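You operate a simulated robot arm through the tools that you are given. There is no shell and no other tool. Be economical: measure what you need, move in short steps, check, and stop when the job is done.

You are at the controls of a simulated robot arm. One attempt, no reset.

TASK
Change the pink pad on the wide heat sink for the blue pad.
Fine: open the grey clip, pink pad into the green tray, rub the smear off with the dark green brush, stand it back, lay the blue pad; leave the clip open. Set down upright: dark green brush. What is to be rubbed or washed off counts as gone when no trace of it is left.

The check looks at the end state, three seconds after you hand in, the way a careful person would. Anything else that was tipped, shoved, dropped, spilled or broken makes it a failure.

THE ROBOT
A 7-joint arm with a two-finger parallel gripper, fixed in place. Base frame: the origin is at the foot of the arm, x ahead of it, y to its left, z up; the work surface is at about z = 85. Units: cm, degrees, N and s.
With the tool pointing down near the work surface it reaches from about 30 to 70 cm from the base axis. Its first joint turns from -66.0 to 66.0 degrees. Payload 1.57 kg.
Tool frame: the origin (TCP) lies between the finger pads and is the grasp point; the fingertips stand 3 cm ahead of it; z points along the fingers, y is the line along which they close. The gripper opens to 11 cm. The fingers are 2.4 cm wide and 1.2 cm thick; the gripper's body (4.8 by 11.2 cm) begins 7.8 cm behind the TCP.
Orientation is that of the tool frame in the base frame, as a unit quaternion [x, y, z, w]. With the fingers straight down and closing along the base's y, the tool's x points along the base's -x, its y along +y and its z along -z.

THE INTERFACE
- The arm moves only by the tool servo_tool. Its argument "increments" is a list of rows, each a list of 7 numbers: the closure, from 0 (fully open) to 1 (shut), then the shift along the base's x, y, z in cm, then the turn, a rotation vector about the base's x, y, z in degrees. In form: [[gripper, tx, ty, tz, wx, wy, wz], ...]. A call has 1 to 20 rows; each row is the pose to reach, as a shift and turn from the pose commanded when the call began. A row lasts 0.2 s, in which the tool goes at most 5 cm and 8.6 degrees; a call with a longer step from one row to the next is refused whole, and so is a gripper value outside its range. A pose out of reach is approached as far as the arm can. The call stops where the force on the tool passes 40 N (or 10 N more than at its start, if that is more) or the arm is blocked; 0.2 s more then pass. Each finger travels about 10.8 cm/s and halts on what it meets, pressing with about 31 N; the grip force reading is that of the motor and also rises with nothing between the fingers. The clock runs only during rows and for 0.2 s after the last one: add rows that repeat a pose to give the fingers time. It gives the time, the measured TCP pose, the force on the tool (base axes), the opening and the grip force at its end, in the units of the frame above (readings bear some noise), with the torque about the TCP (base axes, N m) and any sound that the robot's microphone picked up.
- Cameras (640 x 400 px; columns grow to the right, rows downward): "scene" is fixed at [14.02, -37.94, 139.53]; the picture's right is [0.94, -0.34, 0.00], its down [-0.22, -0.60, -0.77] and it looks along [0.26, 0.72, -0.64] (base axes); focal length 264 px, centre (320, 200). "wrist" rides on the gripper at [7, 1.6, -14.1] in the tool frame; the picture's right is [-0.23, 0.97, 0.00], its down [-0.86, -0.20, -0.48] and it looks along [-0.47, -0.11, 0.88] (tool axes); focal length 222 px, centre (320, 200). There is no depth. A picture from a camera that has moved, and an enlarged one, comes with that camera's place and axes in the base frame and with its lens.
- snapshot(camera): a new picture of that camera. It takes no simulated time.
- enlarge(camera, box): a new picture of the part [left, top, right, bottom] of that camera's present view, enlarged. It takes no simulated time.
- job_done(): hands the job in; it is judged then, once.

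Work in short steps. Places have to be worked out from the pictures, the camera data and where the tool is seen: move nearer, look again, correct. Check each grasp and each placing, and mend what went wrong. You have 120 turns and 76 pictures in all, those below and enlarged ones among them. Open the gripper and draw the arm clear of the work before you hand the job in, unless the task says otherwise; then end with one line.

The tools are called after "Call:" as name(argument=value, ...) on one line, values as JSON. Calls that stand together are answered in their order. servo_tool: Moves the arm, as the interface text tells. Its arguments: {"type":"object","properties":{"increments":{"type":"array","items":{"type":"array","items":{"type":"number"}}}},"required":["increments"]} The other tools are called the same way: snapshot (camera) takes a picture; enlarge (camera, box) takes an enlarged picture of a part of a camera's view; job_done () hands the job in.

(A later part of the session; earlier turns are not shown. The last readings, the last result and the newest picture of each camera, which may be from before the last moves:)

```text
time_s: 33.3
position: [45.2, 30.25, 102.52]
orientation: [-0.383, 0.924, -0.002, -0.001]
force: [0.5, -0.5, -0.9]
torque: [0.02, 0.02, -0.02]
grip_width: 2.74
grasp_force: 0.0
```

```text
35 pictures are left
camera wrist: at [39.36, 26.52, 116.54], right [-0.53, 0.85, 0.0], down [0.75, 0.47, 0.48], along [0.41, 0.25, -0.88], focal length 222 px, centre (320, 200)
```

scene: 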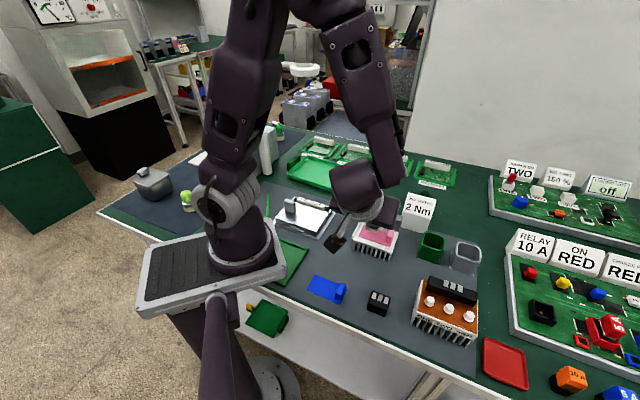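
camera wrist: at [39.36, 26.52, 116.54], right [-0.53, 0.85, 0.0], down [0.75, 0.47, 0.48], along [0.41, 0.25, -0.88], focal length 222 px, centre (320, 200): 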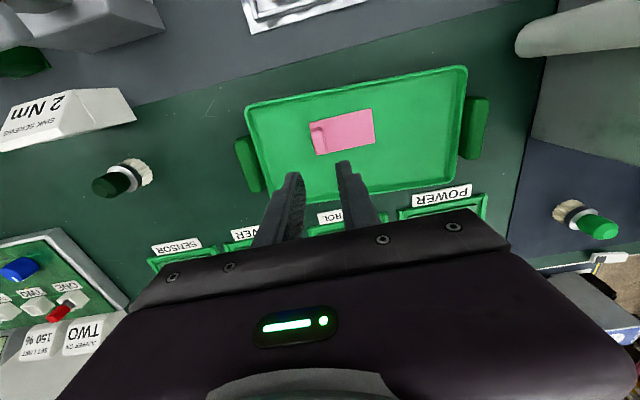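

Pink pad lies in the tray. The dark green brush stands near (63.4,10); move above it and look.

Call:
servo_tool(increments=[[0.5, 2.5, -3, 0.5, 0, 0, 0], [0.5, 5, -6.5, 0.5, 0, 0, 0], [0.5, 7.5, -10, 0.5, 0, 0, 0], [0.5, 10, -13.5, 0.5, 0, 0, 0], [0.5, 12.5, -17, 0.5, 0, 0, 0], [0.5, 15.5, -20.2, 0.5, 0, 0, 0], [0.5, 15.5, -20.2, 0.5, 0, 0, 0]])

Call:
snapshot(camera="wrist")

Call:
enlarge(camera="scene", box=[370, 140, 482, 210])

```text
time_s: 34.9
position: [60.92, 10.16, 102.87]
orientation: [-0.382, 0.924, -0.002, -0.002]
force: [0.7, 0.2, 0.0]
torque: [0.02, -0.03, -0.02]
grip_width: 5.5
grasp_force: 0.1
```

```text
34 pictures are left
camera wrist: at [54.93, 6.42, 116.98], right [-0.53, 0.85, 0.0], down [0.75, 0.47, 0.48], along [0.41, 0.25, -0.88], focal length 222 px, centre (320, 200)
```

wrist: 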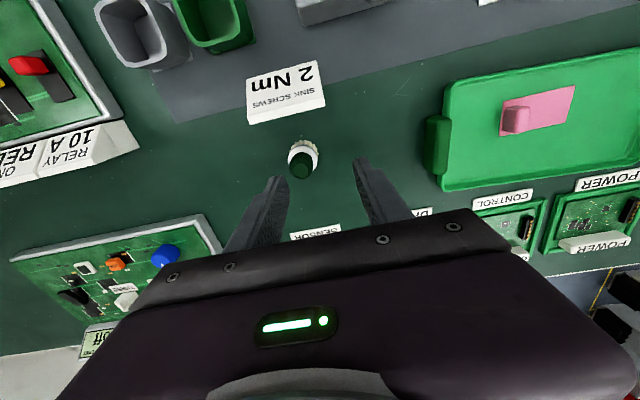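

```text
5.71 times, centred on (426, 175) of scene
camera zoom: at [14.02, -37.94, 139.53], right [0.94, -0.34, 0.0], down [-0.22, -0.6, -0.77], along [0.26, 0.72, -0.64], focal length 1509 px, centre (-286, 343)
```

zoom: 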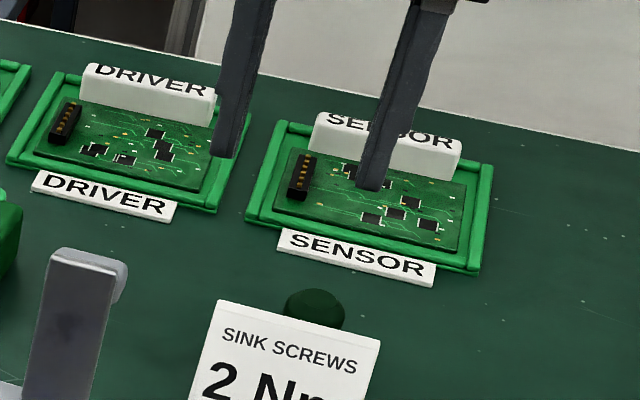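

Brush at ≈(64,9.25). Enlarge to judge handle/collar sizes before descending.

Call:
enlarge(camera="wrist", box=[272, 125, 336, 190])

Call:
enlarge(camera="scene", box=[170, 180, 218, 220])

```text
6.15 times, centred on (304, 158) of wrist
camera zoom: at [54.93, 6.42, 116.98], right [-0.53, 0.85, 0.0], down [0.75, 0.47, 0.48], along [0.41, 0.25, -0.88], focal length 1367 px, centre (418, 462)
```

zoom: 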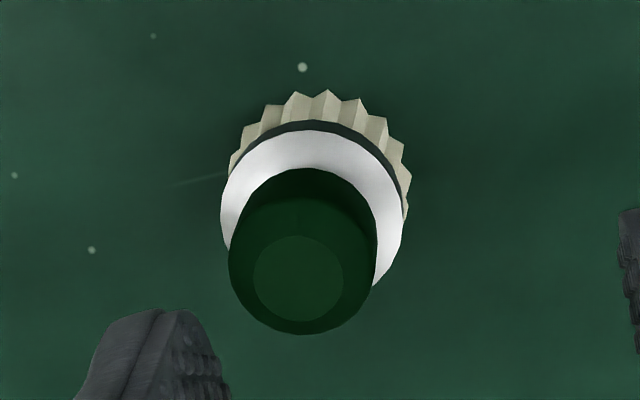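

```text
10.00 times, centred on (194, 200) of scene
camera zoom: at [14.02, -37.94, 139.53], right [0.94, -0.34, 0.0], down [-0.22, -0.6, -0.77], along [0.26, 0.72, -0.64], focal length 2640 px, centre (1580, 200)
```

zoom: 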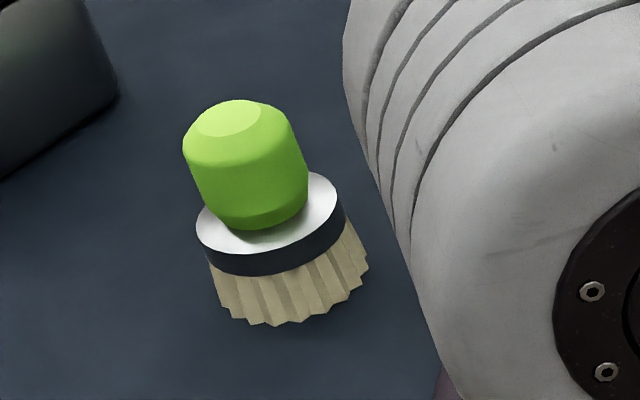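

Handle Ø≈2.7 cm, from z≈88.5 to ≈92. Descend around the handle at (64.2,9.3) with tips at ~89.2.

Call:
servo_tool(increments=[[0.5, 3.28, -0.86, 0, 0, 0, 0], [0.5, 3.28, -0.86, -4, 0, 0, 0], [0.5, 3.28, -0.86, -6.5, 0, 0, 0], [0.5, 3.28, -0.86, -6.5, 0, 0, 0]])

Call:
enlarge(camera="wrist", box=[240, 110, 400, 230])

```text
time_s: 35.9
position: [64.15, 9.13, 96.59]
orientation: [-0.383, 0.924, -0.002, -0.001]
force: [0.3, 0.5, 0.3]
torque: [0.02, 0.01, 0.0]
grip_width: 5.49
grasp_force: 0.1
```

```text
3.33 times, centred on (320, 170) of wrist
camera zoom: at [58.21, 5.32, 110.64], right [-0.53, 0.85, 0.0], down [0.75, 0.47, 0.48], along [0.41, 0.25, -0.88], focal length 740 px, centre (320, 300)
```

zoom: 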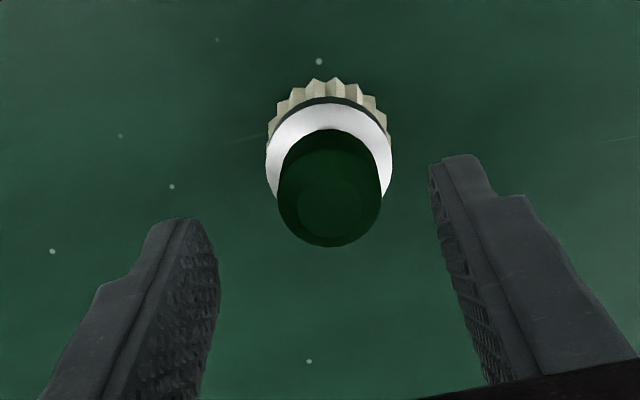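

Well centred laterally; nudge 0.3 forward and descend, then close.

Call:
servo_tool(increments=[[0.5, 0.25, 0.25, -2, 0, 0, 0], [0.5, 0.25, 0.25, -4, 0, 0, 0], [0.5, 0.25, 0.25, -4.5, 0, 0, 0], [0.5, 0.25, 0.25, -4.5, 0, 0, 0], [0.65, 0.25, 0.25, -4.5, 0, 0, 0], [0.8, 0.25, 0.25, -4.5, 0, 0, 0], [0.85, 0.25, 0.25, -4.5, 0, 0, 0], [0.85, 0.25, 0.25, -4.5, 0, 0, 0]])

Call:
enlarge(camera="wrist", box=[240, 110, 400, 230])

```text
time_s: 37.7
position: [64.61, 9.35, 91.94]
orientation: [-0.383, 0.924, -0.003, -0.003]
force: [0.5, 0.0, -0.5]
torque: [0.0, -0.01, 0.01]
grip_width: 2.87
grasp_force: 30.9
```

```text
3.33 times, centred on (320, 170) of wrist
camera zoom: at [58.6, 5.63, 106.02], right [-0.53, 0.85, 0.0], down [0.75, 0.47, 0.48], along [0.41, 0.25, -0.88], focal length 740 px, centre (320, 300)
```

zoom: 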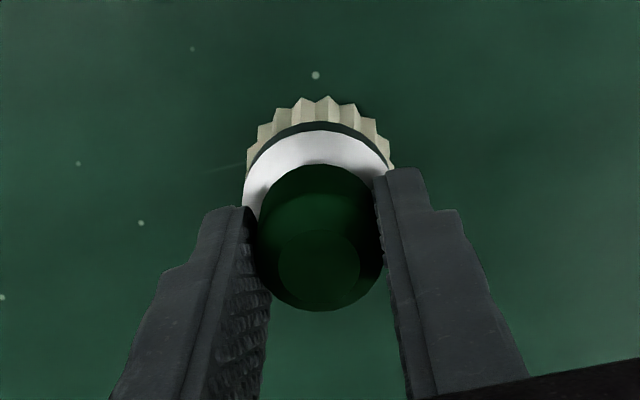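

Brush gripped (standing reference TCP z=91.94, bristle bottom ≈6.9 below). Lift and carry high over to the sink's smear at ≈(42.9,1.0).

Call:
servo_tool(increments=[[0.85, 0, 0, 2, 0, 0, 0], [0.85, 0, 0, 6, 0, 0, 0], [0.85, 0, 0, 11, 0, 0, 0], [0.85, 0, 0, 16, 0, 0, 0], [0.85, -3.5, -2, 18, 0, 0, 0], [0.85, -7.5, -4, 18, 0, 0, 0], [0.85, -12, -5.5, 18, 0, 0, 0], [0.85, -16.5, -7, 18, 0, 0, 0], [0.85, -20.5, -8, 17, 0, 0, 0], [0.85, -21.7, -8.4, 13, 0, 0, 0], [0.85, -21.7, -8.4, 8.5, 0, 0, 0], [0.85, -21.7, -8.4, 5.5, 0, 0, 0], [0.85, -21.7, -8.4, 5.5, 0, 0, 0]])

Call:
enlarge(camera="scene", box=[320, 170, 432, 250])

Call:
enlarge(camera="wrist", box=[220, 80, 420, 230])

```text
time_s: 40.5
position: [42.61, 1.05, 97.12]
orientation: [-0.382, 0.924, -0.003, -0.001]
force: [0.2, 0.3, 0.1]
torque: [0.02, 0.0, -0.05]
grip_width: 2.88
grasp_force: 30.9
```

```text
5.00 times, centred on (376, 210) of scene
camera zoom: at [14.02, -37.94, 139.53], right [0.94, -0.34, 0.0], down [-0.22, -0.6, -0.77], along [0.26, 0.72, -0.64], focal length 1320 px, centre (40, 150)
```

zoom: 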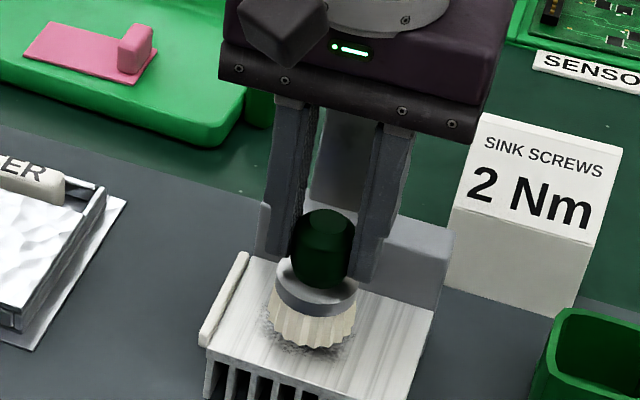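

```text
2.67 times, centred on (320, 155) of wrist
camera zoom: at [36.74, -2.59, 111.18], right [-0.53, 0.85, 0.0], down [0.75, 0.47, 0.48], along [0.41, 0.25, -0.88], focal length 592 px, centre (320, 320)
```

zoom: 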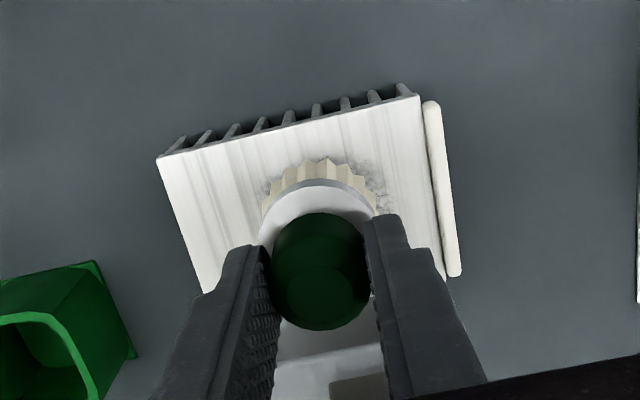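

Brush hovers over the smear. Lower slowly to contact.

Call:
servo_tool(increments=[[0.85, 0, 0, -0.5, 0, 0, 0], [0.85, 0, 0, -1, 0, 0, 0], [0.85, 0, 0, -1.3, 0, 0, 0], [0.85, 0, 0, -1.3, 0, 0, 0]])

```text
time_s: 41.5
position: [42.72, 1.01, 95.94]
orientation: [-0.382, 0.924, -0.002, -0.001]
force: [-2.4, 1.0, 10.2]
torque: [0.25, 0.16, -0.02]
grip_width: 2.86
grasp_force: 31.2
```

Contact (10 N). Ease slightly and try small strokes, watching force and the sink.

Call:
servo_tool(increments=[[0.85, 0, 0, 0.08, 0, 0, 0], [0.85, 0.35, 0.35, 0.08, 0, 0, 0], [0.85, 0.7, 0.7, 0.08, 0, 0, 0], [0.85, 0, 0, 0.08, 0, 0, 0], [0.85, -0.7, -0.7, 0.08, 0, 0, 0], [0.85, 0, 0, 0.08, 0, 0, 0], [0.85, 0.7, -0.7, 0.08, 0, 0, 0], [0.85, 0, 0, 0.08, 0, 0, 0], [0.85, -0.7, 0.7, 0.08, 0, 0, 0], [0.85, 0, 0, 0.08, 0, 0, 0]])

Call:
enlarge(camera="wrist", box=[220, 80, 420, 230])

```text
time_s: 43.7
position: [42.77, 0.89, 96.16]
orientation: [-0.384, 0.924, -0.002, -0.001]
force: [0.6, 0.5, -0.5]
torque: [0.0, 0.04, 0.0]
grip_width: 2.83
grasp_force: 30.7
```

```text
2.67 times, centred on (320, 155) of wrist
camera zoom: at [36.81, -2.85, 110.24], right [-0.53, 0.85, 0.0], down [0.75, 0.47, 0.47], along [0.4, 0.25, -0.88], focal length 592 px, centre (320, 320)
```

zoom: 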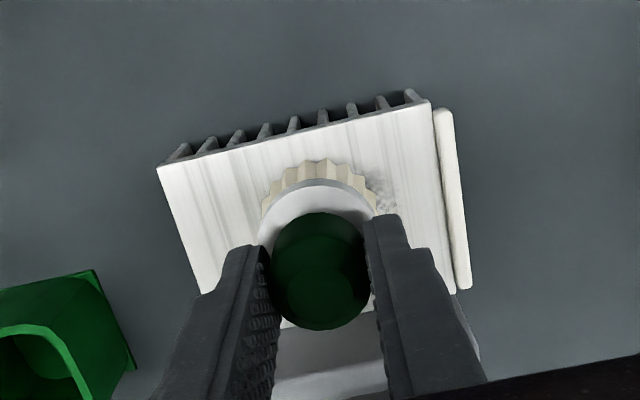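

Smear is fading and the sink hasn't moved; residue remains on the −q (right in view) side. Press lightly again and raster over a wider area.

Call:
servo_tool(increments=[[0.85, 0, 0, -0.15, 0, 0, 0], [0.85, -0.71, 0.71, -0.2, 0, 0, 0], [0.85, 0.14, 1.56, -0.2, 0, 0, 0], [0.85, -0.7, 0.7, -0.2, 0, 0, 0], [0.85, -1.56, -0.14, -0.2, 0, 0, 0], [0.85, -2.05, 0.35, -0.2, 0, 0, 0], [0.85, -1.2, 1.2, -0.2, 0, 0, 0], [0.85, -0.35, 2.05, -0.2, 0, 0, 0], [0.85, 0.57, 1.13, -0.2, 0, 0, 0], [0.85, -0.3, 0.3, -0.2, 0, 0, 0], [0.85, -1.13, -0.57, -0.2, 0, 0, 0], [0.85, -0.57, -1.13, -0.2, 0, 0, 0], [0.85, 0.3, -0.3, -0.2, 0, 0, 0], [0.85, 1.13, 0.57, -0.2, 0, 0, 0], [0.85, 1.7, 0, -0.2, 0, 0, 0], [0.85, 0.85, -0.85, -0.2, 0, 0, 0], [0.85, 0, -1.7, -0.2, 0, 0, 0], [0.85, 0, 0, -0.2, 0, 0, 0]])

Call:
servo_tool(increments=[[0.85, 0, 0, 1, 0, 0, 0], [0.85, 0, 0, 4, 0, 0, 0], [0.85, -1.5, -1.5, 8, 0, 0, 0], [0.85, -3.5, -3.5, 10, 0, 0, 0], [0.85, -3.5, -3.5, 10, 0, 0, 0]])

Call:
enlarge(camera="scene", box=[340, 200, 420, 250])

```text
time_s: 45.3
position: [40.78, 1.25, 95.98]
orientation: [-0.381, 0.925, -0.003, -0.008]
force: [-2.5, -6.0, 16.3]
torque: [-0.2, 0.03, -0.01]
grip_width: 2.83
grasp_force: 31.4
stopped in row 7: the force on the tool passed its limit at 50 N (the readings are from after the stop); the commanded pose is now the measured one
```

```text
time_s: 46.5
position: [37.6, -2.16, 106.06]
orientation: [-0.381, 0.925, -0.004, -0.008]
force: [-0.1, -0.4, 0.1]
torque: [0.0, -0.03, -0.02]
grip_width: 2.88
grasp_force: 31.2
```

```text
8.00 times, centred on (380, 225) of scene
camera zoom: at [14.02, -37.94, 139.53], right [0.94, -0.34, 0.0], down [-0.22, -0.6, -0.77], along [0.26, 0.72, -0.64], focal length 2112 px, centre (-160, 0)
```

zoom: 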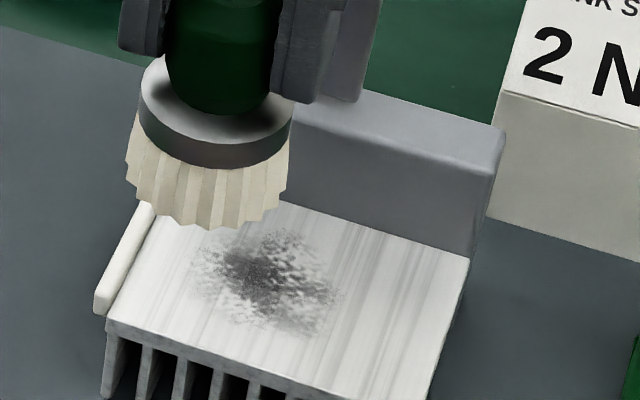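

Much smear still remains; sink unmoved. The stop was likely the white side bar, so I keep strokes nearer the centre. Return over the smear.

Call:
servo_tool(increments=[[0.85, 1.5, 1, -1, 0, 0, 0], [0.85, 4, 2.5, -3.5, 0, 0, 0], [0.85, 5.4, 3.26, -7.5, 0, 0, 0], [0.85, 5.4, 3.26, -9.6, 0, 0, 0], [0.85, 5.4, 3.26, -10, 0, 0, 0], [0.85, 5.4, 3.26, -10.1, 0, 0, 0], [0.85, 5.4, 3.26, -10.1, 0, 0, 0]])

```text
time_s: 47.7
position: [42.81, 1.16, 95.99]
orientation: [-0.38, 0.925, -0.004, -0.006]
force: [-6.2, 0.4, 19.4]
torque: [0.39, 0.28, 0.11]
grip_width: 2.85
grasp_force: 30.8
stopped in row 6: the force on the tool passed its limit at 52 N (the readings are from after the stop); the commanded pose is now the measured one
```

Contact again; ease a hair and raster with finer strokes.

Call:
servo_tool(increments=[[0.85, 0, 0, 0.05, 0, 0, 0], [0.85, 0.57, 0.57, 0.05, 0, 0, 0], [0.85, 0.92, 0.92, 0.05, 0, 0, 0], [0.85, 0.21, 0.21, 0.05, 0, 0, 0], [0.85, -0.42, -0.42, 0.05, 0, 0, 0], [0.85, -0.92, -0.92, 0.05, 0, 0, 0], [0.85, -1.34, -0.49, 0.05, 0, 0, 0], [0.85, -0.71, 0.14, 0.05, 0, 0, 0], [0.85, -0.07, 0.78, 0.05, 0, 0, 0], [0.85, 0.49, 1.34, 0.05, 0, 0, 0], [0.85, 0.07, 1.77, 0.05, 0, 0, 0], [0.85, -0.57, 1.13, 0.05, 0, 0, 0], [0.85, -1.2, 0.49, 0.05, 0, 0, 0], [0.85, -1.77, -0.07, 0.05, 0, 0, 0], [0.85, -1.13, -0.71, 0.05, 0, 0, 0], [0.85, -0.49, -1.34, 0.05, 0, 0, 0], [0.85, 0.14, -0.71, 0.05, 0, 0, 0], [0.85, 0.78, -0.07, 0.05, 0, 0, 0], [0.85, 1.34, 0.49, 0.05, 0, 0, 0], [0.85, 0, 0, 0.05, 0, 0, 0]])

Call:
enlarge(camera="wrist", box=[220, 80, 420, 230])

```text
time_s: 49.5
position: [41.62, 0.55, 95.93]
orientation: [-0.378, 0.926, -0.007, -0.01]
force: [-2.5, -5.6, 17.0]
torque: [-0.09, -0.03, -0.01]
grip_width: 2.84
grasp_force: 31.0
stopped in row 8: the force on the tool passed its limit at 48 N (the readings are from after the stop); the commanded pose is now the measured one
```

```text
2.67 times, centred on (320, 155) of wrist
camera zoom: at [35.97, -2.87, 110.17], right [-0.52, 0.85, -0.01], down [0.76, 0.46, 0.46], along [0.4, 0.23, -0.89], focal length 592 px, centre (320, 320)
```

zoom: 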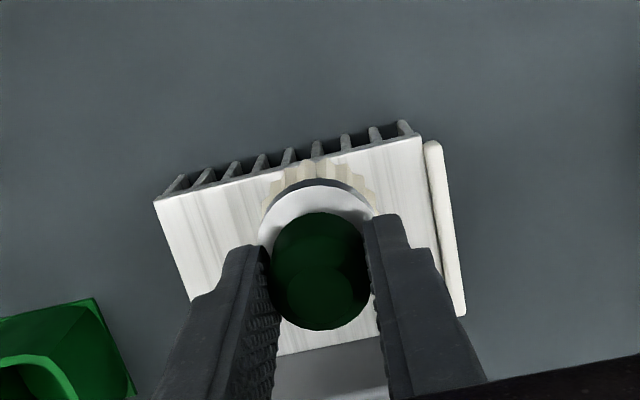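

Orientation drifted about 1.4° because of the stops. Rise, square up, and re-approach more softly.

Call:
servo_tool(increments=[[0.85, 0, 0, 0.6, 0, 0, 0], [0.85, 0.7, 0.3, 0.8, 1.2, -0.75, 0.6], [0.85, 1.4, 0.5, 0.6, 1.2, -0.75, 0.6], [0.85, 1.4, 0.5, 0.4, 1.2, -0.75, 0.6], [0.85, 1.4, 0.5, 0.3, 1.2, -0.75, 0.6], [0.85, 1.4, 0.5, 0.3, 1.2, -0.75, 0.6]])

Call:
servo_tool(increments=[[0.85, 0, 0, -0.07, 0, 0, 0], [0.85, 0, 0, -0.14, 0, 0, 0], [0.85, 0, 0, -0.14, 0, 0, 0]])

```text
time_s: 50.9
position: [43.15, 1.17, 96.26]
orientation: [-0.383, 0.924, 0.002, 0.0]
force: [-0.9, 0.2, -1.4]
torque: [0.01, -0.03, 0.0]
grip_width: 2.85
grasp_force: 31.0
```

```text
time_s: 51.7
position: [43.14, 1.18, 96.25]
orientation: [-0.383, 0.924, 0.0, 0.0]
force: [-0.4, 0.5, -1.0]
torque: [0.02, 0.0, 0.02]
grip_width: 2.85
grasp_force: 31.1
```

No contact yet; lower in 0.07 steps.

Call:
servo_tool(increments=[[0.85, 0, 0, -0.07, 0, 0, 0], [0.85, 0, 0, -0.14, 0, 0, 0], [0.85, 0, 0, -0.14, 0, 0, 0]])

```text
time_s: 52.5
position: [43.22, 1.21, 96.02]
orientation: [-0.382, 0.924, 0.0, -0.001]
force: [0.5, -0.4, -0.8]
torque: [-0.02, -0.04, 0.0]
grip_width: 2.85
grasp_force: 31.1
```

Call:
servo_tool(increments=[[0.85, 0, 0, -0.04, 0, 0, 0], [0.85, 0, 0, -0.08, 0, 0, 0], [0.85, 0, 0, -0.08, 0, 0, 0]])

```text
time_s: 53.3
position: [43.22, 1.2, 95.96]
orientation: [-0.383, 0.924, 0.0, 0.0]
force: [1.6, -0.4, 29.6]
torque: [-0.26, -0.13, 0.01]
grip_width: 2.84
grasp_force: 31.0
```

Stiff contact at 95.97. Raise 0.06 for lighter pressure, then stroke.

Call:
servo_tool(increments=[[0.85, 0, 0, 0.05, 0, 0, 0], [0.85, 0.3, 0.3, 0.05, 0, 0, 0], [0.85, 0.6, 0.6, 0.05, 0, 0, 0], [0.85, 0.9, 0.9, 0.05, 0, 0, 0], [0.85, 0.5, 0.5, 0.05, 0, 0, 0], [0.85, 0, 0, 0.05, 0, 0, 0], [0.85, -0.45, -0.45, 0.05, 0, 0, 0], [0.85, -0.9, -0.9, 0.05, 0, 0, 0], [0.85, -1.3, -0.5, 0.05, 0, 0, 0], [0.85, -0.9, -0.1, 0.05, 0, 0, 0], [0.85, -0.4, 0.4, 0.05, 0, 0, 0], [0.85, 0.1, 0.9, 0.05, 0, 0, 0], [0.85, 0.5, 1.3, 0.05, 0, 0, 0], [0.85, 0.1, 1.7, 0.05, 0, 0, 0], [0.85, -0.5, 1.1, 0.05, 0, 0, 0], [0.85, -1.1, 0.5, 0.05, 0, 0, 0], [0.85, -0.5, 0.3, 0.05, 0, 0, 0], [0.85, 0, 0, 0.05, 0, 0, 0]])

Call:
enlarge(camera="wrist", box=[220, 80, 420, 230])

```text
time_s: 54.0
position: [43.25, 1.24, 95.98]
orientation: [-0.38, 0.925, 0.001, -0.005]
force: [-5.4, -2.5, 16.6]
torque: [0.06, 0.13, -0.02]
grip_width: 2.84
grasp_force: 31.3
stopped in row 3: the force on the tool passed its limit at 44 N (the readings are from after the stop); the commanded pose is now the measured one
```

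```text
2.67 times, centred on (320, 155) of wrist
camera zoom: at [37.44, -2.56, 110.05], right [-0.52, 0.85, 0.0], down [0.75, 0.46, 0.47], along [0.4, 0.25, -0.88], focal length 592 px, centre (320, 320)
```

zoom: 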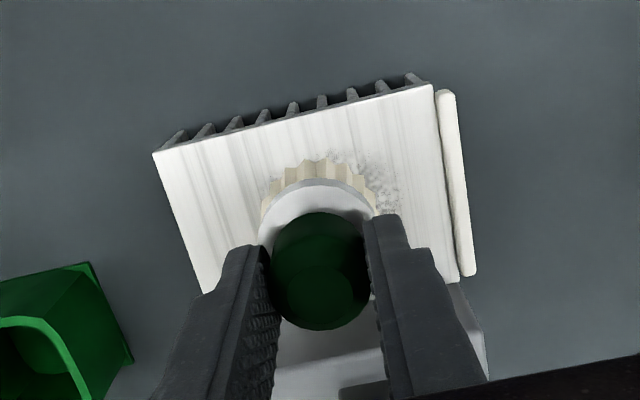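

High stiction at that load. Use a much lighter touch: +0.1 and gradually decreasing while stroking.

Call:
servo_tool(increments=[[0.85, 0, 0, 0.12, 0, 0, 0], [0.85, 0.3, 0.3, 0.11, 0, 0, 0], [0.85, 0.7, 0.7, 0.1, 0, 0, 0], [0.85, 0.2, 0.2, 0.1, 0, 0, 0], [0.85, -0.4, -0.4, 0.1, 0, 0, 0], [0.85, -0.9, -0.9, 0.1, 0, 0, 0], [0.85, -1.3, -0.5, 0.1, 0, 0, 0], [0.85, -0.9, -0.1, 0.1, 0, 0, 0], [0.85, -0.4, 0.4, 0.09, 0, 0, 0], [0.85, 0.1, 0.9, 0.09, 0, 0, 0], [0.85, 0.1, 1.5, 0.09, 0, 0, 0], [0.85, -0.5, 1.1, 0.09, 0, 0, 0], [0.85, -1.1, 0.5, 0.09, 0, 0, 0], [0.85, -0.5, 0.3, 0.08, 0, 0, 0], [0.85, 0, 0, 0.08, 0, 0, 0], [0.85, 0.5, -0.5, 0.08, 0, 0, 0], [0.85, 0, 0, 0.08, 0, 0, 0]])

Call:
enlarge(camera="wrist", box=[220, 80, 420, 230])

```text
time_s: 57.5
position: [43.19, 1.23, 96.14]
orientation: [-0.381, 0.925, 0.0, -0.003]
force: [0.1, -0.4, -0.7]
torque: [0.02, 0.04, -0.02]
grip_width: 2.84
grasp_force: 31.1
```

```text
2.67 times, centred on (320, 155) of wrist
camera zoom: at [37.46, -2.43, 110.22], right [-0.52, 0.85, 0.0], down [0.75, 0.46, 0.47], along [0.4, 0.25, -0.88], focal length 592 px, centre (320, 320)
```

zoom: 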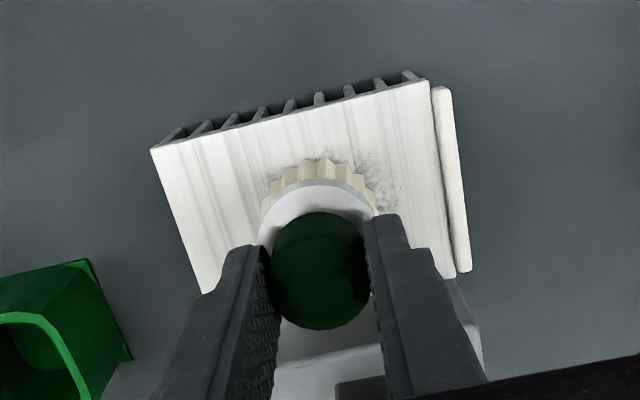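

Reduced somewhat but contact was intermittent. Find the light-contact height precisely.

Call:
servo_tool(increments=[[0.85, -0.5, 0.3, 0, 0, 0, 0], [0.85, -0.5, 0.3, -0.03, 0, 0, 0], [0.85, -0.5, 0.3, -0.06, 0, 0, 0], [0.85, -0.5, 0.3, -0.06, 0, 0, 0]])

```text
time_s: 58.7
position: [42.74, 1.63, 95.95]
orientation: [-0.382, 0.924, 0.001, -0.004]
force: [-4.7, 1.7, 13.1]
torque: [0.17, 0.19, 0.01]
grip_width: 2.87
grasp_force: 31.3
stopped in row 4: the force on the tool passed its limit at 42 N (the readings are from after the stop); the commanded pose is now the measured one
```

Let me ease up in 0.03 steps and stroke slowly (0.3 cm per row) on the −q side.

Call:
servo_tool(increments=[[0.85, 0, 0, 0.06, 0, 0, 0], [0.85, -0.2, 0.2, 0.06, 0, 0, 0], [0.85, -0.4, 0.4, 0.06, 0, 0, 0], [0.85, -0.6, 0.6, 0.06, 0, 0, 0], [0.85, -0.4, 0.4, 0.06, 0, 0, 0], [0.85, -0.2, 0.2, 0.06, 0, 0, 0], [0.85, 0, 0, 0.06, 0, 0, 0], [0.85, 0.2, -0.2, 0.06, 0, 0, 0], [0.85, 0.4, -0.4, 0.06, 0, 0, 0]])

```text
time_s: 60.7
position: [43.25, 1.21, 95.97]
orientation: [-0.382, 0.924, 0.001, -0.003]
force: [-10.4, 16.3, 25.9]
torque: [0.94, 0.58, 0.01]
grip_width: 2.85
grasp_force: 31.0
```

That worked with firm contact. Continue slow raster from here, 0.03 higher.

Call:
servo_tool(increments=[[0.85, 0, 0, 0.04, 0, 0, 0], [0.85, 0.2, 0.2, 0.04, 0, 0, 0], [0.85, 0.4, 0.4, 0.04, 0, 0, 0], [0.85, 0.6, 0.6, 0.04, 0, 0, 0], [0.85, 0.35, 0.85, 0.04, 0, 0, 0], [0.85, 0.1, 1.1, 0.04, 0, 0, 0], [0.85, -0.15, 1.35, 0.04, 0, 0, 0], [0.85, -0.4, 1.6, 0.04, 0, 0, 0], [0.85, -0.6, 1.4, 0.04, 0, 0, 0], [0.85, -0.8, 1.2, 0.04, 0, 0, 0], [0.85, -1.0, 1, 0.04, 0, 0, 0], [0.85, -1.2, 0.8, 0.04, 0, 0, 0], [0.85, -1.4, 0.6, 0.04, 0, 0, 0], [0.85, -1.2, 0.3, 0.04, 0, 0, 0], [0.85, -0.9, 0, 0.04, 0, 0, 0], [0.85, -0.6, -0.3, 0.04, 0, 0, 0], [0.85, -0.3, -0.5, 0.04, 0, 0, 0], [0.85, 0, -0.3, 0.04, 0, 0, 0], [0.85, 0, 0, 0.04, 0, 0, 0]])

Call:
enlarge(camera="wrist", box=[220, 80, 420, 230])

```text
time_s: 64.2
position: [42.46, 0.88, 96.0]
orientation: [-0.382, 0.924, 0.001, -0.006]
force: [-7.1, 5.7, 15.5]
torque: [0.29, 0.32, 0.0]
grip_width: 2.84
grasp_force: 31.4
stopped in row 17: the force on the tool passed its limit at 47 N (the readings are from after the stop); the commanded pose is now the measured one
```

```text
2.67 times, centred on (320, 155) of wrist
camera zoom: at [36.65, -2.81, 110.08], right [-0.53, 0.85, 0.01], down [0.75, 0.46, 0.47], along [0.4, 0.25, -0.88], focal length 592 px, centre (320, 320)
```

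zoom: 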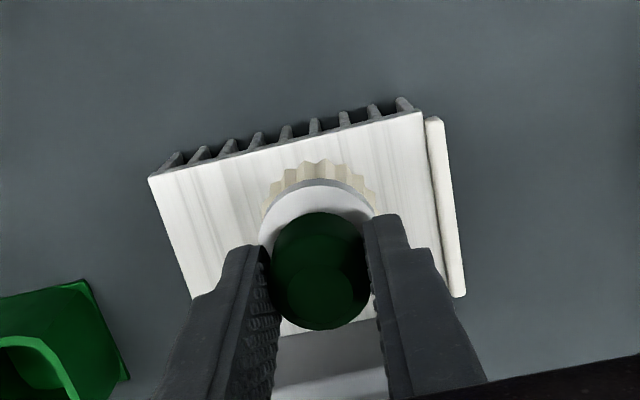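

The visible smear around the brush is gone. Lift and move aside to inspect.

Call:
servo_tool(increments=[[0.85, 0, 0, 0.6, 0, 0, 0], [0.85, 0, 0, 3, 0, 0, 0], [0.85, -1, -2, 7, 0, 0, 0], [0.85, -3, -5, 10, 0, 0, 0], [0.85, -5, -7, 11, 0, 0, 0], [0.85, -5, -7, 11, 0, 0, 0]])

Call:
enlarge(camera="scene", box=[340, 200, 420, 250])

```text
time_s: 65.6
position: [37.48, -6.12, 107.09]
orientation: [-0.382, 0.924, 0.001, -0.006]
force: [0.8, -0.2, -0.8]
torque: [-0.02, 0.01, 0.01]
grip_width: 2.85
grasp_force: 30.5
```

```text
8.00 times, centred on (380, 225) of scene
camera zoom: at [14.02, -37.94, 139.53], right [0.94, -0.34, 0.0], down [-0.22, -0.6, -0.77], along [0.26, 0.72, -0.64], focal length 2112 px, centre (-160, 0)
```

zoom: 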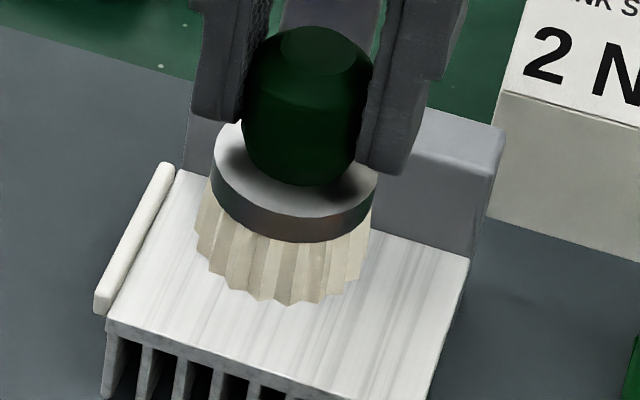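

The brush hides the spot; move it sideways.

Call:
servo_tool(increments=[[0.85, -3, 3, 0, 0, 0, 0], [0.85, -5, 6, 0, 0, 0, 0], [0.85, -5, 6, 0, 0, 0, 0]])

Call:
enlarge(camera="scene", box=[340, 200, 420, 250])

```text
time_s: 66.4
position: [32.32, 0.06, 107.4]
orientation: [-0.383, 0.924, 0.0, -0.006]
force: [-0.4, -0.4, -1.1]
torque: [0.02, -0.03, 0.02]
grip_width: 2.85
grasp_force: 31.1
```

```text
8.00 times, centred on (380, 225) of scene
camera zoom: at [14.02, -37.94, 139.53], right [0.94, -0.34, 0.0], down [-0.22, -0.6, -0.77], along [0.26, 0.72, -0.64], focal length 2112 px, centre (-160, 0)
```

zoom: 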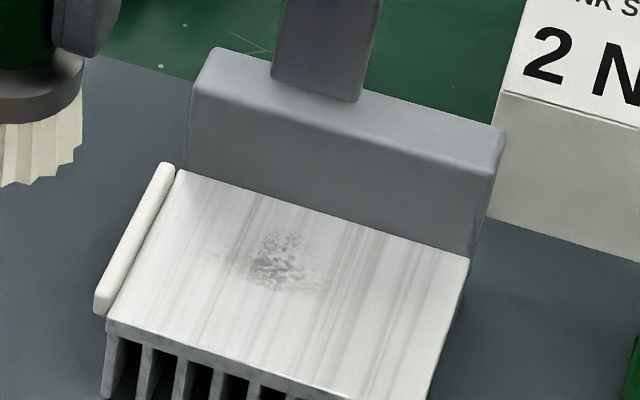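

Only a faint trace remains around (43.4,1.6). Go back with corrected tilt and rub again.

Call:
servo_tool(increments=[[0.85, 4, 0.5, 0, 0.26, -0.63, 0], [0.85, 8, 1, -2, 0.26, -0.63, 0], [0.85, 11, 1.45, -5.5, 0.26, -0.63, 0], [0.85, 11, 1.45, -9, 0.26, -0.63, 0], [0.85, 11, 1.45, -10.9, 0.26, -0.63, 0], [0.85, 11, 1.45, -11.15, 0.26, -0.63, 0], [0.85, 11, 1.45, -11.15, 0.26, -0.63, 0]])

Call:
servo_tool(increments=[[0.85, 0, 0, -0.05, 0, 0, 0], [0.85, 0, 0, -0.1, 0, 0, 0], [0.85, 0, 0, -0.1, 0, 0, 0]])

```text
time_s: 68.0
position: [43.53, 1.51, 95.89]
orientation: [-0.382, 0.924, 0.001, 0.002]
force: [-3.7, 4.4, 34.8]
torque: [0.05, 0.21, 0.01]
grip_width: 2.85
grasp_force: 30.1
```

```text
time_s: 68.8
position: [43.59, 1.5, 95.75]
orientation: [-0.382, 0.924, 0.002, 0.002]
force: [5.1, 8.0, 34.2]
torque: [0.32, -0.29, 0.06]
grip_width: 2.84
grasp_force: 30.9
```

Contact present (brush slid slightly up in the grip). Ease up 0.08 and rub slowly around.

Call:
servo_tool(increments=[[0.85, 0, 0, 0.08, 0, 0, 0], [0.85, -0.2, -0.2, 0.08, 0, 0, 0], [0.85, -0.4, -0.4, 0.08, 0, 0, 0], [0.85, -0.6, -0.6, 0.08, 0, 0, 0], [0.85, -0.8, -0.8, 0.08, 0, 0, 0], [0.85, -1.0, -0.6, 0.08, 0, 0, 0], [0.85, -0.8, -0.3, 0.08, 0, 0, 0], [0.85, -0.6, 0, 0.08, 0, 0, 0], [0.85, -0.4, 0.2, 0.08, 0, 0, 0], [0.85, -0.2, 0.4, 0.08, 0, 0, 0], [0.85, 0, 0.6, 0.08, 0, 0, 0], [0.85, 0.2, 0.4, 0.08, 0, 0, 0], [0.85, 0.4, 0.2, 0.08, 0, 0, 0], [0.85, 0.2, 0, 0.08, 0, 0, 0], [0.85, 0, -0.2, 0.08, 0, 0, 0], [0.85, -0.2, -0.4, 0.08, 0, 0, 0], [0.85, -0.2, -0.1, 0.08, 0, 0, 0], [0.85, 0, 0, 0.08, 0, 0, 0]])

```text
time_s: 72.6
position: [43.54, 1.36, 95.81]
orientation: [-0.382, 0.924, 0.002, -0.001]
force: [-0.7, 1.0, -1.1]
torque: [-0.01, 0.02, 0.02]
grip_width: 2.84
grasp_force: 30.7
```

No contact at the end; lower 0.06 and rub again.

Call:
servo_tool(increments=[[0.85, 0, 0, -0.04, 0, 0, 0], [0.85, -0.2, -0.2, -0.06, 0, 0, 0], [0.85, -0.4, -0.4, -0.06, 0, 0, 0], [0.85, -0.6, -0.6, -0.06, 0, 0, 0], [0.85, -0.8, -0.8, -0.06, 0, 0, 0], [0.85, -1.0, -0.6, -0.06, 0, 0, 0], [0.85, -0.8, -0.3, -0.06, 0, 0, 0], [0.85, -0.6, 0, -0.06, 0, 0, 0], [0.85, -0.4, 0.2, -0.06, 0, 0, 0], [0.85, -0.2, 0.4, -0.06, 0, 0, 0], [0.85, 0, 0.6, -0.06, 0, 0, 0], [0.85, 0.2, 0.4, -0.06, 0, 0, 0], [0.85, 0.4, 0.2, -0.06, 0, 0, 0], [0.85, 0.2, 0, -0.06, 0, 0, 0], [0.85, 0, -0.2, -0.06, 0, 0, 0], [0.85, -0.2, -0.4, -0.06, 0, 0, 0], [0.85, -0.2, -0.1, -0.06, 0, 0, 0], [0.85, 0, 0, -0.06, 0, 0, 0]])

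```text
time_s: 74.2
position: [42.58, 0.62, 95.79]
orientation: [-0.379, 0.926, -0.001, -0.002]
force: [-0.7, -4.3, 6.9]
torque: [-0.34, 0.14, 0.06]
grip_width: 2.86
grasp_force: 31.0
stopped in row 7: the force on the tool passed its limit at 46 N (the readings are from after the stop); the commanded pose is now the measured one
```

Stopped on friction; raise 0.04 and carry on with the loop.

Call:
servo_tool(increments=[[0.85, 0, 0, 0.04, 0, 0, 0], [0.85, 0.1, 0.3, 0.04, 0, 0, 0], [0.85, 0.2, 0.6, 0.04, 0, 0, 0], [0.85, 0.4, 0.8, 0.04, 0, 0, 0], [0.85, 0.6, 1.0, 0.04, 0, 0, 0], [0.85, 0.8, 1.2, 0.04, 0, 0, 0], [0.85, 1.0, 1.4, 0.04, 0, 0, 0], [0.85, 1.2, 1.2, 0.04, 0, 0, 0], [0.85, 1.4, 1.0, 0.04, 0, 0, 0], [0.85, 1.2, 0.8, 0.04, 0, 0, 0], [0.85, 1.0, 0.6, 0.04, 0, 0, 0], [0.85, 0.8, 0.4, 0.04, 0, 0, 0], [0.85, 0.6, 0.6, 0.04, 0, 0, 0], [0.85, 0.8, 0.8, 0.04, 0, 0, 0], [0.85, 1.0, 1.0, 0.04, 0, 0, 0], [0.85, 0.8, 0.8, 0.04, 0, 0, 0], [0.85, 0.6, 0.6, 0.04, 0, 0, 0]])

Call:
servo_tool(increments=[[0.85, 0, 0, 0.6, 0, 0, 0], [0.85, 0, 0, 3, 0, 0, 0], [0.85, -2, -1, 7, 0, 0, 0], [0.85, -6, -1, 9, 0, 0, 0], [0.85, -10, -1, 11, 0, 0, 0], [0.85, -10, -1, 11, 0, 0, 0]])

Call:
enlarge(camera="scene", box=[340, 200, 420, 250])

```text
time_s: 77.8
position: [43.3, 1.36, 95.56]
orientation: [-0.38, 0.925, -0.001, 0.001]
force: [-0.1, 1.7, 20.9]
torque: [0.13, -0.04, 0.01]
grip_width: 2.83
grasp_force: 30.9
```

```text
time_s: 79.2
position: [33.08, -0.02, 106.99]
orientation: [-0.379, 0.925, 0.0, -0.001]
force: [-0.3, 0.0, -0.8]
torque: [0.0, -0.02, 0.02]
grip_width: 2.85
grasp_force: 30.9
```

```text
8.00 times, centred on (380, 225) of scene
camera zoom: at [14.02, -37.94, 139.53], right [0.94, -0.34, 0.0], down [-0.22, -0.6, -0.77], along [0.26, 0.72, -0.64], focal length 2112 px, centre (-160, 0)
```

zoom: 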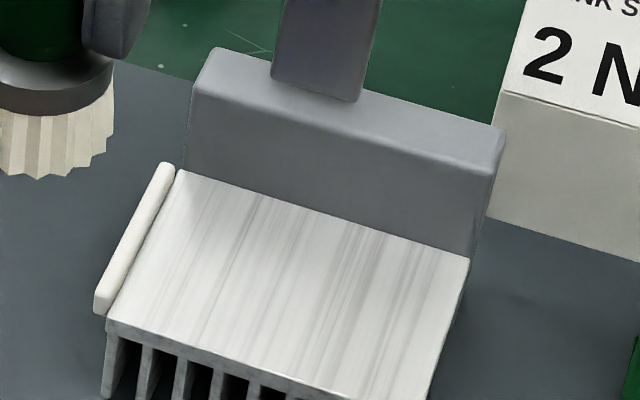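

The surface looks clean; zoom hard to make sure no trace remains.

Call:
enlarge(camera="scene", box=[356, 217, 396, 247])

Call:
enlarge(camera="wrist", box=[260, 140, 400, 230])

```text
13.33 times, centred on (376, 232) of scene
camera zoom: at [14.02, -37.94, 139.53], right [0.94, -0.34, 0.0], down [-0.22, -0.6, -0.77], along [0.26, 0.72, -0.64], focal length 3521 px, centre (-427, -227)
```

zoom: 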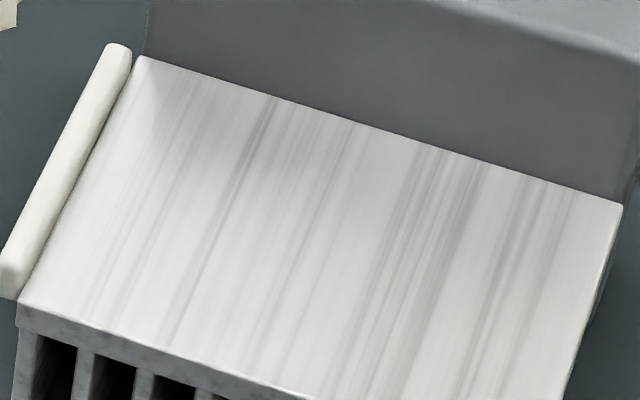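

```text
4.44 times, centred on (330, 185) of wrist
camera zoom: at [27.22, -3.75, 121.13], right [-0.52, 0.85, 0.0], down [0.75, 0.46, 0.48], along [0.41, 0.25, -0.88], focal length 987 px, centre (276, 267)
```

zoom: 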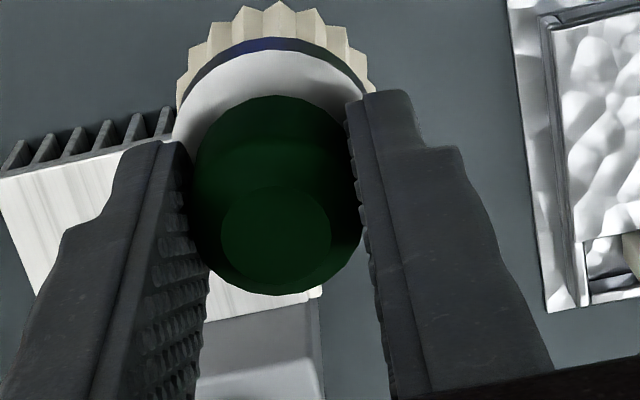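

Clean. Carry the brush back high to its original place (64.6,9.35).

Call:
servo_tool(increments=[[0.85, 2, 0, 3, 0, 0, 0], [0.85, 6.5, 1, 3, 0, 0, 0], [0.85, 11, 2.2, 3, 0, 0, 0], [0.85, 15.5, 3.4, 3, 0, 0, 0], [0.85, 20, 5, 3, 0, 0, 0], [0.85, 24.5, 6.8, 3, 0, 0, 0], [0.85, 28.5, 8.5, 2, 0, 0, 0], [0.85, 31.5, 9.4, -1, 0, 0, 0], [0.85, 31.5, 9.4, -5, 0, 0, 0], [0.85, 31.5, 9.4, -9, 0, 0, 0], [0.85, 31.5, 9.4, -12.5, 0, 0, 0], [0.85, 31.5, 9.4, -12.5, 0, 0, 0]])

Call:
snapshot(camera="wrist")

```text
time_s: 81.8
position: [64.59, 9.54, 93.99]
orientation: [-0.379, 0.925, 0.0, -0.002]
force: [0.3, 0.0, -1.9]
torque: [0.0, 0.04, 0.02]
grip_width: 2.85
grasp_force: 30.6
```

```text
15 pictures are left
camera wrist: at [58.61, 5.76, 108.07], right [-0.52, 0.85, 0.0], down [0.75, 0.46, 0.48], along [0.41, 0.25, -0.88], focal length 222 px, centre (320, 200)
```

wrist: 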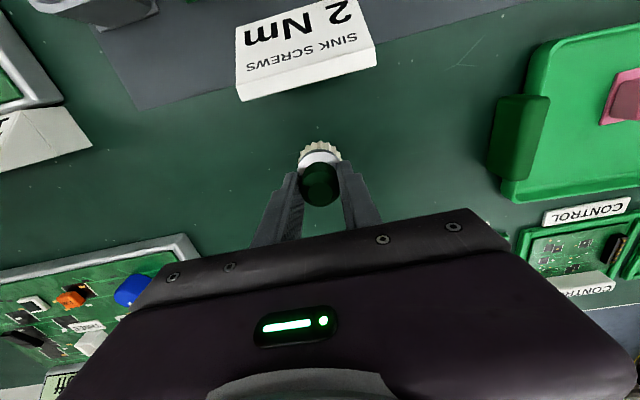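

Clear area. Lower near the table, then feel for contact.

Call:
servo_tool(increments=[[0.85, 0, -0.15, -1, 0, 0, 0], [0.85, 0, -0.15, -1.9, 0, 0, 0], [0.85, 0, -0.15, -2.1, 0, 0, 0], [0.85, 0, -0.15, -2.1, 0, 0, 0]])

Call:
servo_tool(increments=[[0.85, 0, 0, -0.07, 0, 0, 0], [0.85, 0, 0, -0.14, 0, 0, 0], [0.85, 0, 0, -0.14, 0, 0, 0]])

```text
time_s: 82.8
position: [64.65, 9.41, 92.0]
orientation: [-0.38, 0.925, -0.001, -0.001]
force: [0.4, -0.7, -1.1]
torque: [0.0, 0.04, 0.02]
grip_width: 2.85
grasp_force: 31.3
```

```text
time_s: 83.6
position: [64.64, 9.33, 91.91]
orientation: [-0.38, 0.925, -0.001, -0.001]
force: [-0.4, -0.3, -0.6]
torque: [-0.01, -0.02, -0.04]
grip_width: 2.83
grasp_force: 31.3
```

Call:
servo_tool(increments=[[0.85, 0, 0, -0.07, 0, 0, 0], [0.85, 0, 0, -0.14, 0, 0, 0], [0.85, 0, 0, -0.2, 0, 0, 0], [0.85, 0, 0, -0.2, 0, 0, 0]])

```text
time_s: 84.6
position: [64.61, 9.27, 91.85]
orientation: [-0.38, 0.925, 0.0, -0.001]
force: [0.1, 0.1, -0.8]
torque: [0.0, 0.0, -0.02]
grip_width: 2.82
grasp_force: 31.2
```

Call:
servo_tool(increments=[[0.85, 0, 0, -0.07, 0, 0, 0], [0.85, 0, 0, -0.14, 0, 0, 0], [0.85, 0, 0, -0.2, 0, 0, 0], [0.85, 0, 0, -0.2, 0, 0, 0]])

```text
time_s: 85.6
position: [64.78, 9.4, 91.72]
orientation: [-0.379, 0.925, -0.002, 0.0]
force: [-3.7, -2.0, 17.0]
torque: [-0.01, 0.15, -0.03]
grip_width: 2.85
grasp_force: 30.5
```

The brush stands on the table (17 N up). Ease a hair, release and rise straight.

Call:
servo_tool(increments=[[0.85, 0, 0, 0.04, 0, 0, 0], [0.75, 0, 0, 0.04, 0, 0, 0], [0.65, 0, 0, 0.04, 0, 0, 0], [0.5, 0, 0, 0.04, 0, 0, 0], [0.5, 0, 0, 0.04, 0, 0, 0], [0.5, 0, 0, 2, 0, 0, 0], [0.5, 0, 0, 6, 0, 0, 0], [0.5, 0, 0, 11, 0, 0, 0], [0.5, 0, 0, 15, 0, 0, 0], [0.5, 0, 0, 15, 0, 0, 0]])

Call:
snapshot(camera="wrist")

```text
time_s: 87.8
position: [64.82, 9.62, 106.53]
orientation: [-0.379, 0.926, 0.0, -0.002]
force: [0.9, -0.1, -0.1]
torque: [0.02, -0.01, 0.02]
grip_width: 5.5
grasp_force: 0.2
```

```text
14 pictures are left
camera wrist: at [58.79, 5.86, 120.64], right [-0.52, 0.85, 0.0], down [0.75, 0.46, 0.48], along [0.41, 0.25, -0.88], focal length 222 px, centre (320, 200)
```

wrist: 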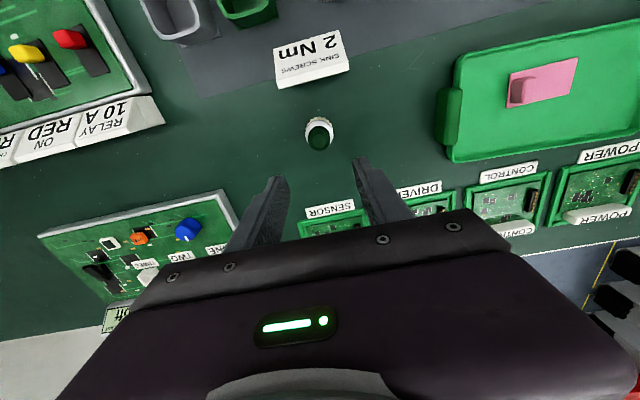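

Brush upright in place. Now travel to the blue pad (tab near (29,-9)), staying high.

Call:
servo_tool(increments=[[0.5, -4, -2, 2, 0, 0, 0], [0.5, -8.5, -4, 2, 0, 0, 0], [0.5, -13, -6, 2, 0, 0, 0], [0.5, -17.5, -8, 2, 0, 0, 0], [0.5, -22, -10, 2, 0, 0, 0], [0.5, -26, -12.5, 2, 0, 0, 0], [0.5, -29, -15.5, 0, 0, 0, 0], [0.5, -31.5, -17.5, -3, 0, 0, 0], [0.5, -33.2, -18.5, -4, 0, 0, 0], [0.5, -33.2, -18.5, -4, 0, 0, 0]])

Call:
snapshot(camera="wrist")

```text
time_s: 90.0
position: [31.41, -9.15, 102.27]
orientation: [-0.379, 0.925, -0.001, -0.001]
force: [0.2, 0.5, 0.4]
torque: [0.03, 0.02, -0.01]
grip_width: 5.49
grasp_force: 0.0
```

```text
13 pictures are left
camera wrist: at [25.46, -12.96, 116.36], right [-0.52, 0.85, 0.0], down [0.75, 0.46, 0.48], along [0.41, 0.25, -0.88], focal length 222 px, centre (320, 200)
```

wrist: 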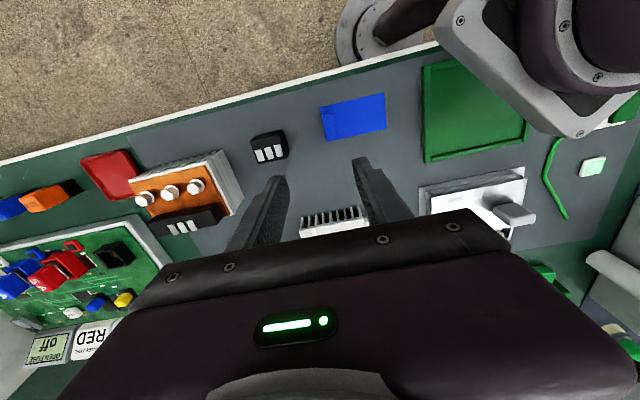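

The blue pad is parallel to how the pink was seen (same yaw). Enlarge for the tab.

Call:
enlarge(camera="wrist", box=[300, 80, 400, 150])

```text
5.71 times, centred on (350, 115) of wrist
camera zoom: at [25.46, -12.96, 116.36], right [-0.52, 0.85, 0.0], down [0.75, 0.46, 0.48], along [0.41, 0.25, -0.88], focal length 1269 px, centre (149, 686)
```

zoom: 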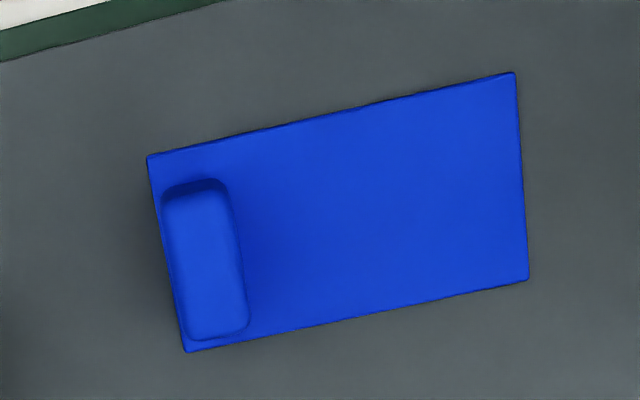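

Tab centre ≈(29.3,-9.1), pad centre ≈(27.1,-6.8). Descend above the tab, checking reach.

Call:
servo_tool(increments=[[0.6, -1, 0, -2, 0, 0, 0], [0.6, -2.1, 0.05, -5, 0, 0, 0], [0.6, -2.1, 0.05, -8, 0, 0, 0], [0.6, -2.1, 0.05, -10.5, 0, 0, 0], [0.6, -2.1, 0.05, -10.5, 0, 0, 0]])

Call:
enlarge(camera="wrist", box=[230, 90, 410, 220])

```text
time_s: 91.2
position: [29.51, -9.16, 92.19]
orientation: [-0.379, 0.925, 0.0, -0.002]
force: [-0.1, -0.4, 0.1]
torque: [0.03, 0.0, 0.03]
grip_width: 4.41
grasp_force: 0.1
```

```text
3.08 times, centred on (320, 155) of wrist
camera zoom: at [23.53, -12.91, 106.1], right [-0.52, 0.85, 0.0], down [0.75, 0.46, 0.48], along [0.41, 0.25, -0.88], focal length 684 px, centre (320, 338)
```

zoom: 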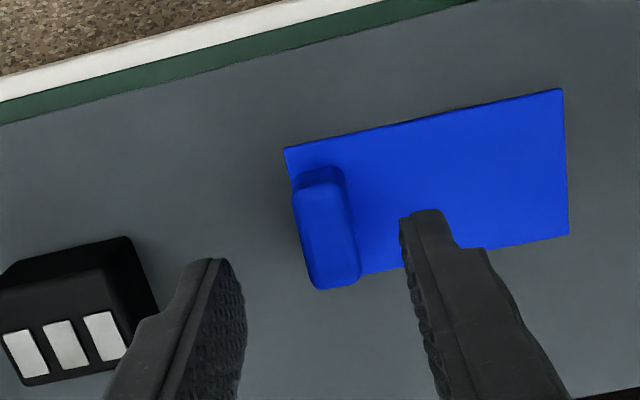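

Aligned. Descend to tab height and close.

Call:
servo_tool(increments=[[0.6, -0.13, 0.08, -1.5, 0, 0, 0], [0.6, -0.13, 0.08, -3, 0, 0, 0], [0.6, -0.13, 0.08, -3.6, 0, 0, 0], [0.6, -0.13, 0.08, -3.6, 0, 0, 0], [0.75, -0.13, 0.08, -3.6, 0, 0, 0], [0.85, -0.13, 0.08, -3.6, 0, 0, 0], [0.92, -0.13, 0.08, -3.6, 0, 0, 0], [0.92, -0.13, 0.08, -3.6, 0, 0, 0]])

```text
time_s: 93.0
position: [29.31, -8.81, 88.55]
orientation: [-0.379, 0.925, -0.001, -0.003]
force: [-0.2, 0.1, -0.4]
torque: [-0.01, 0.01, 0.03]
grip_width: 1.43
grasp_force: 30.8
```

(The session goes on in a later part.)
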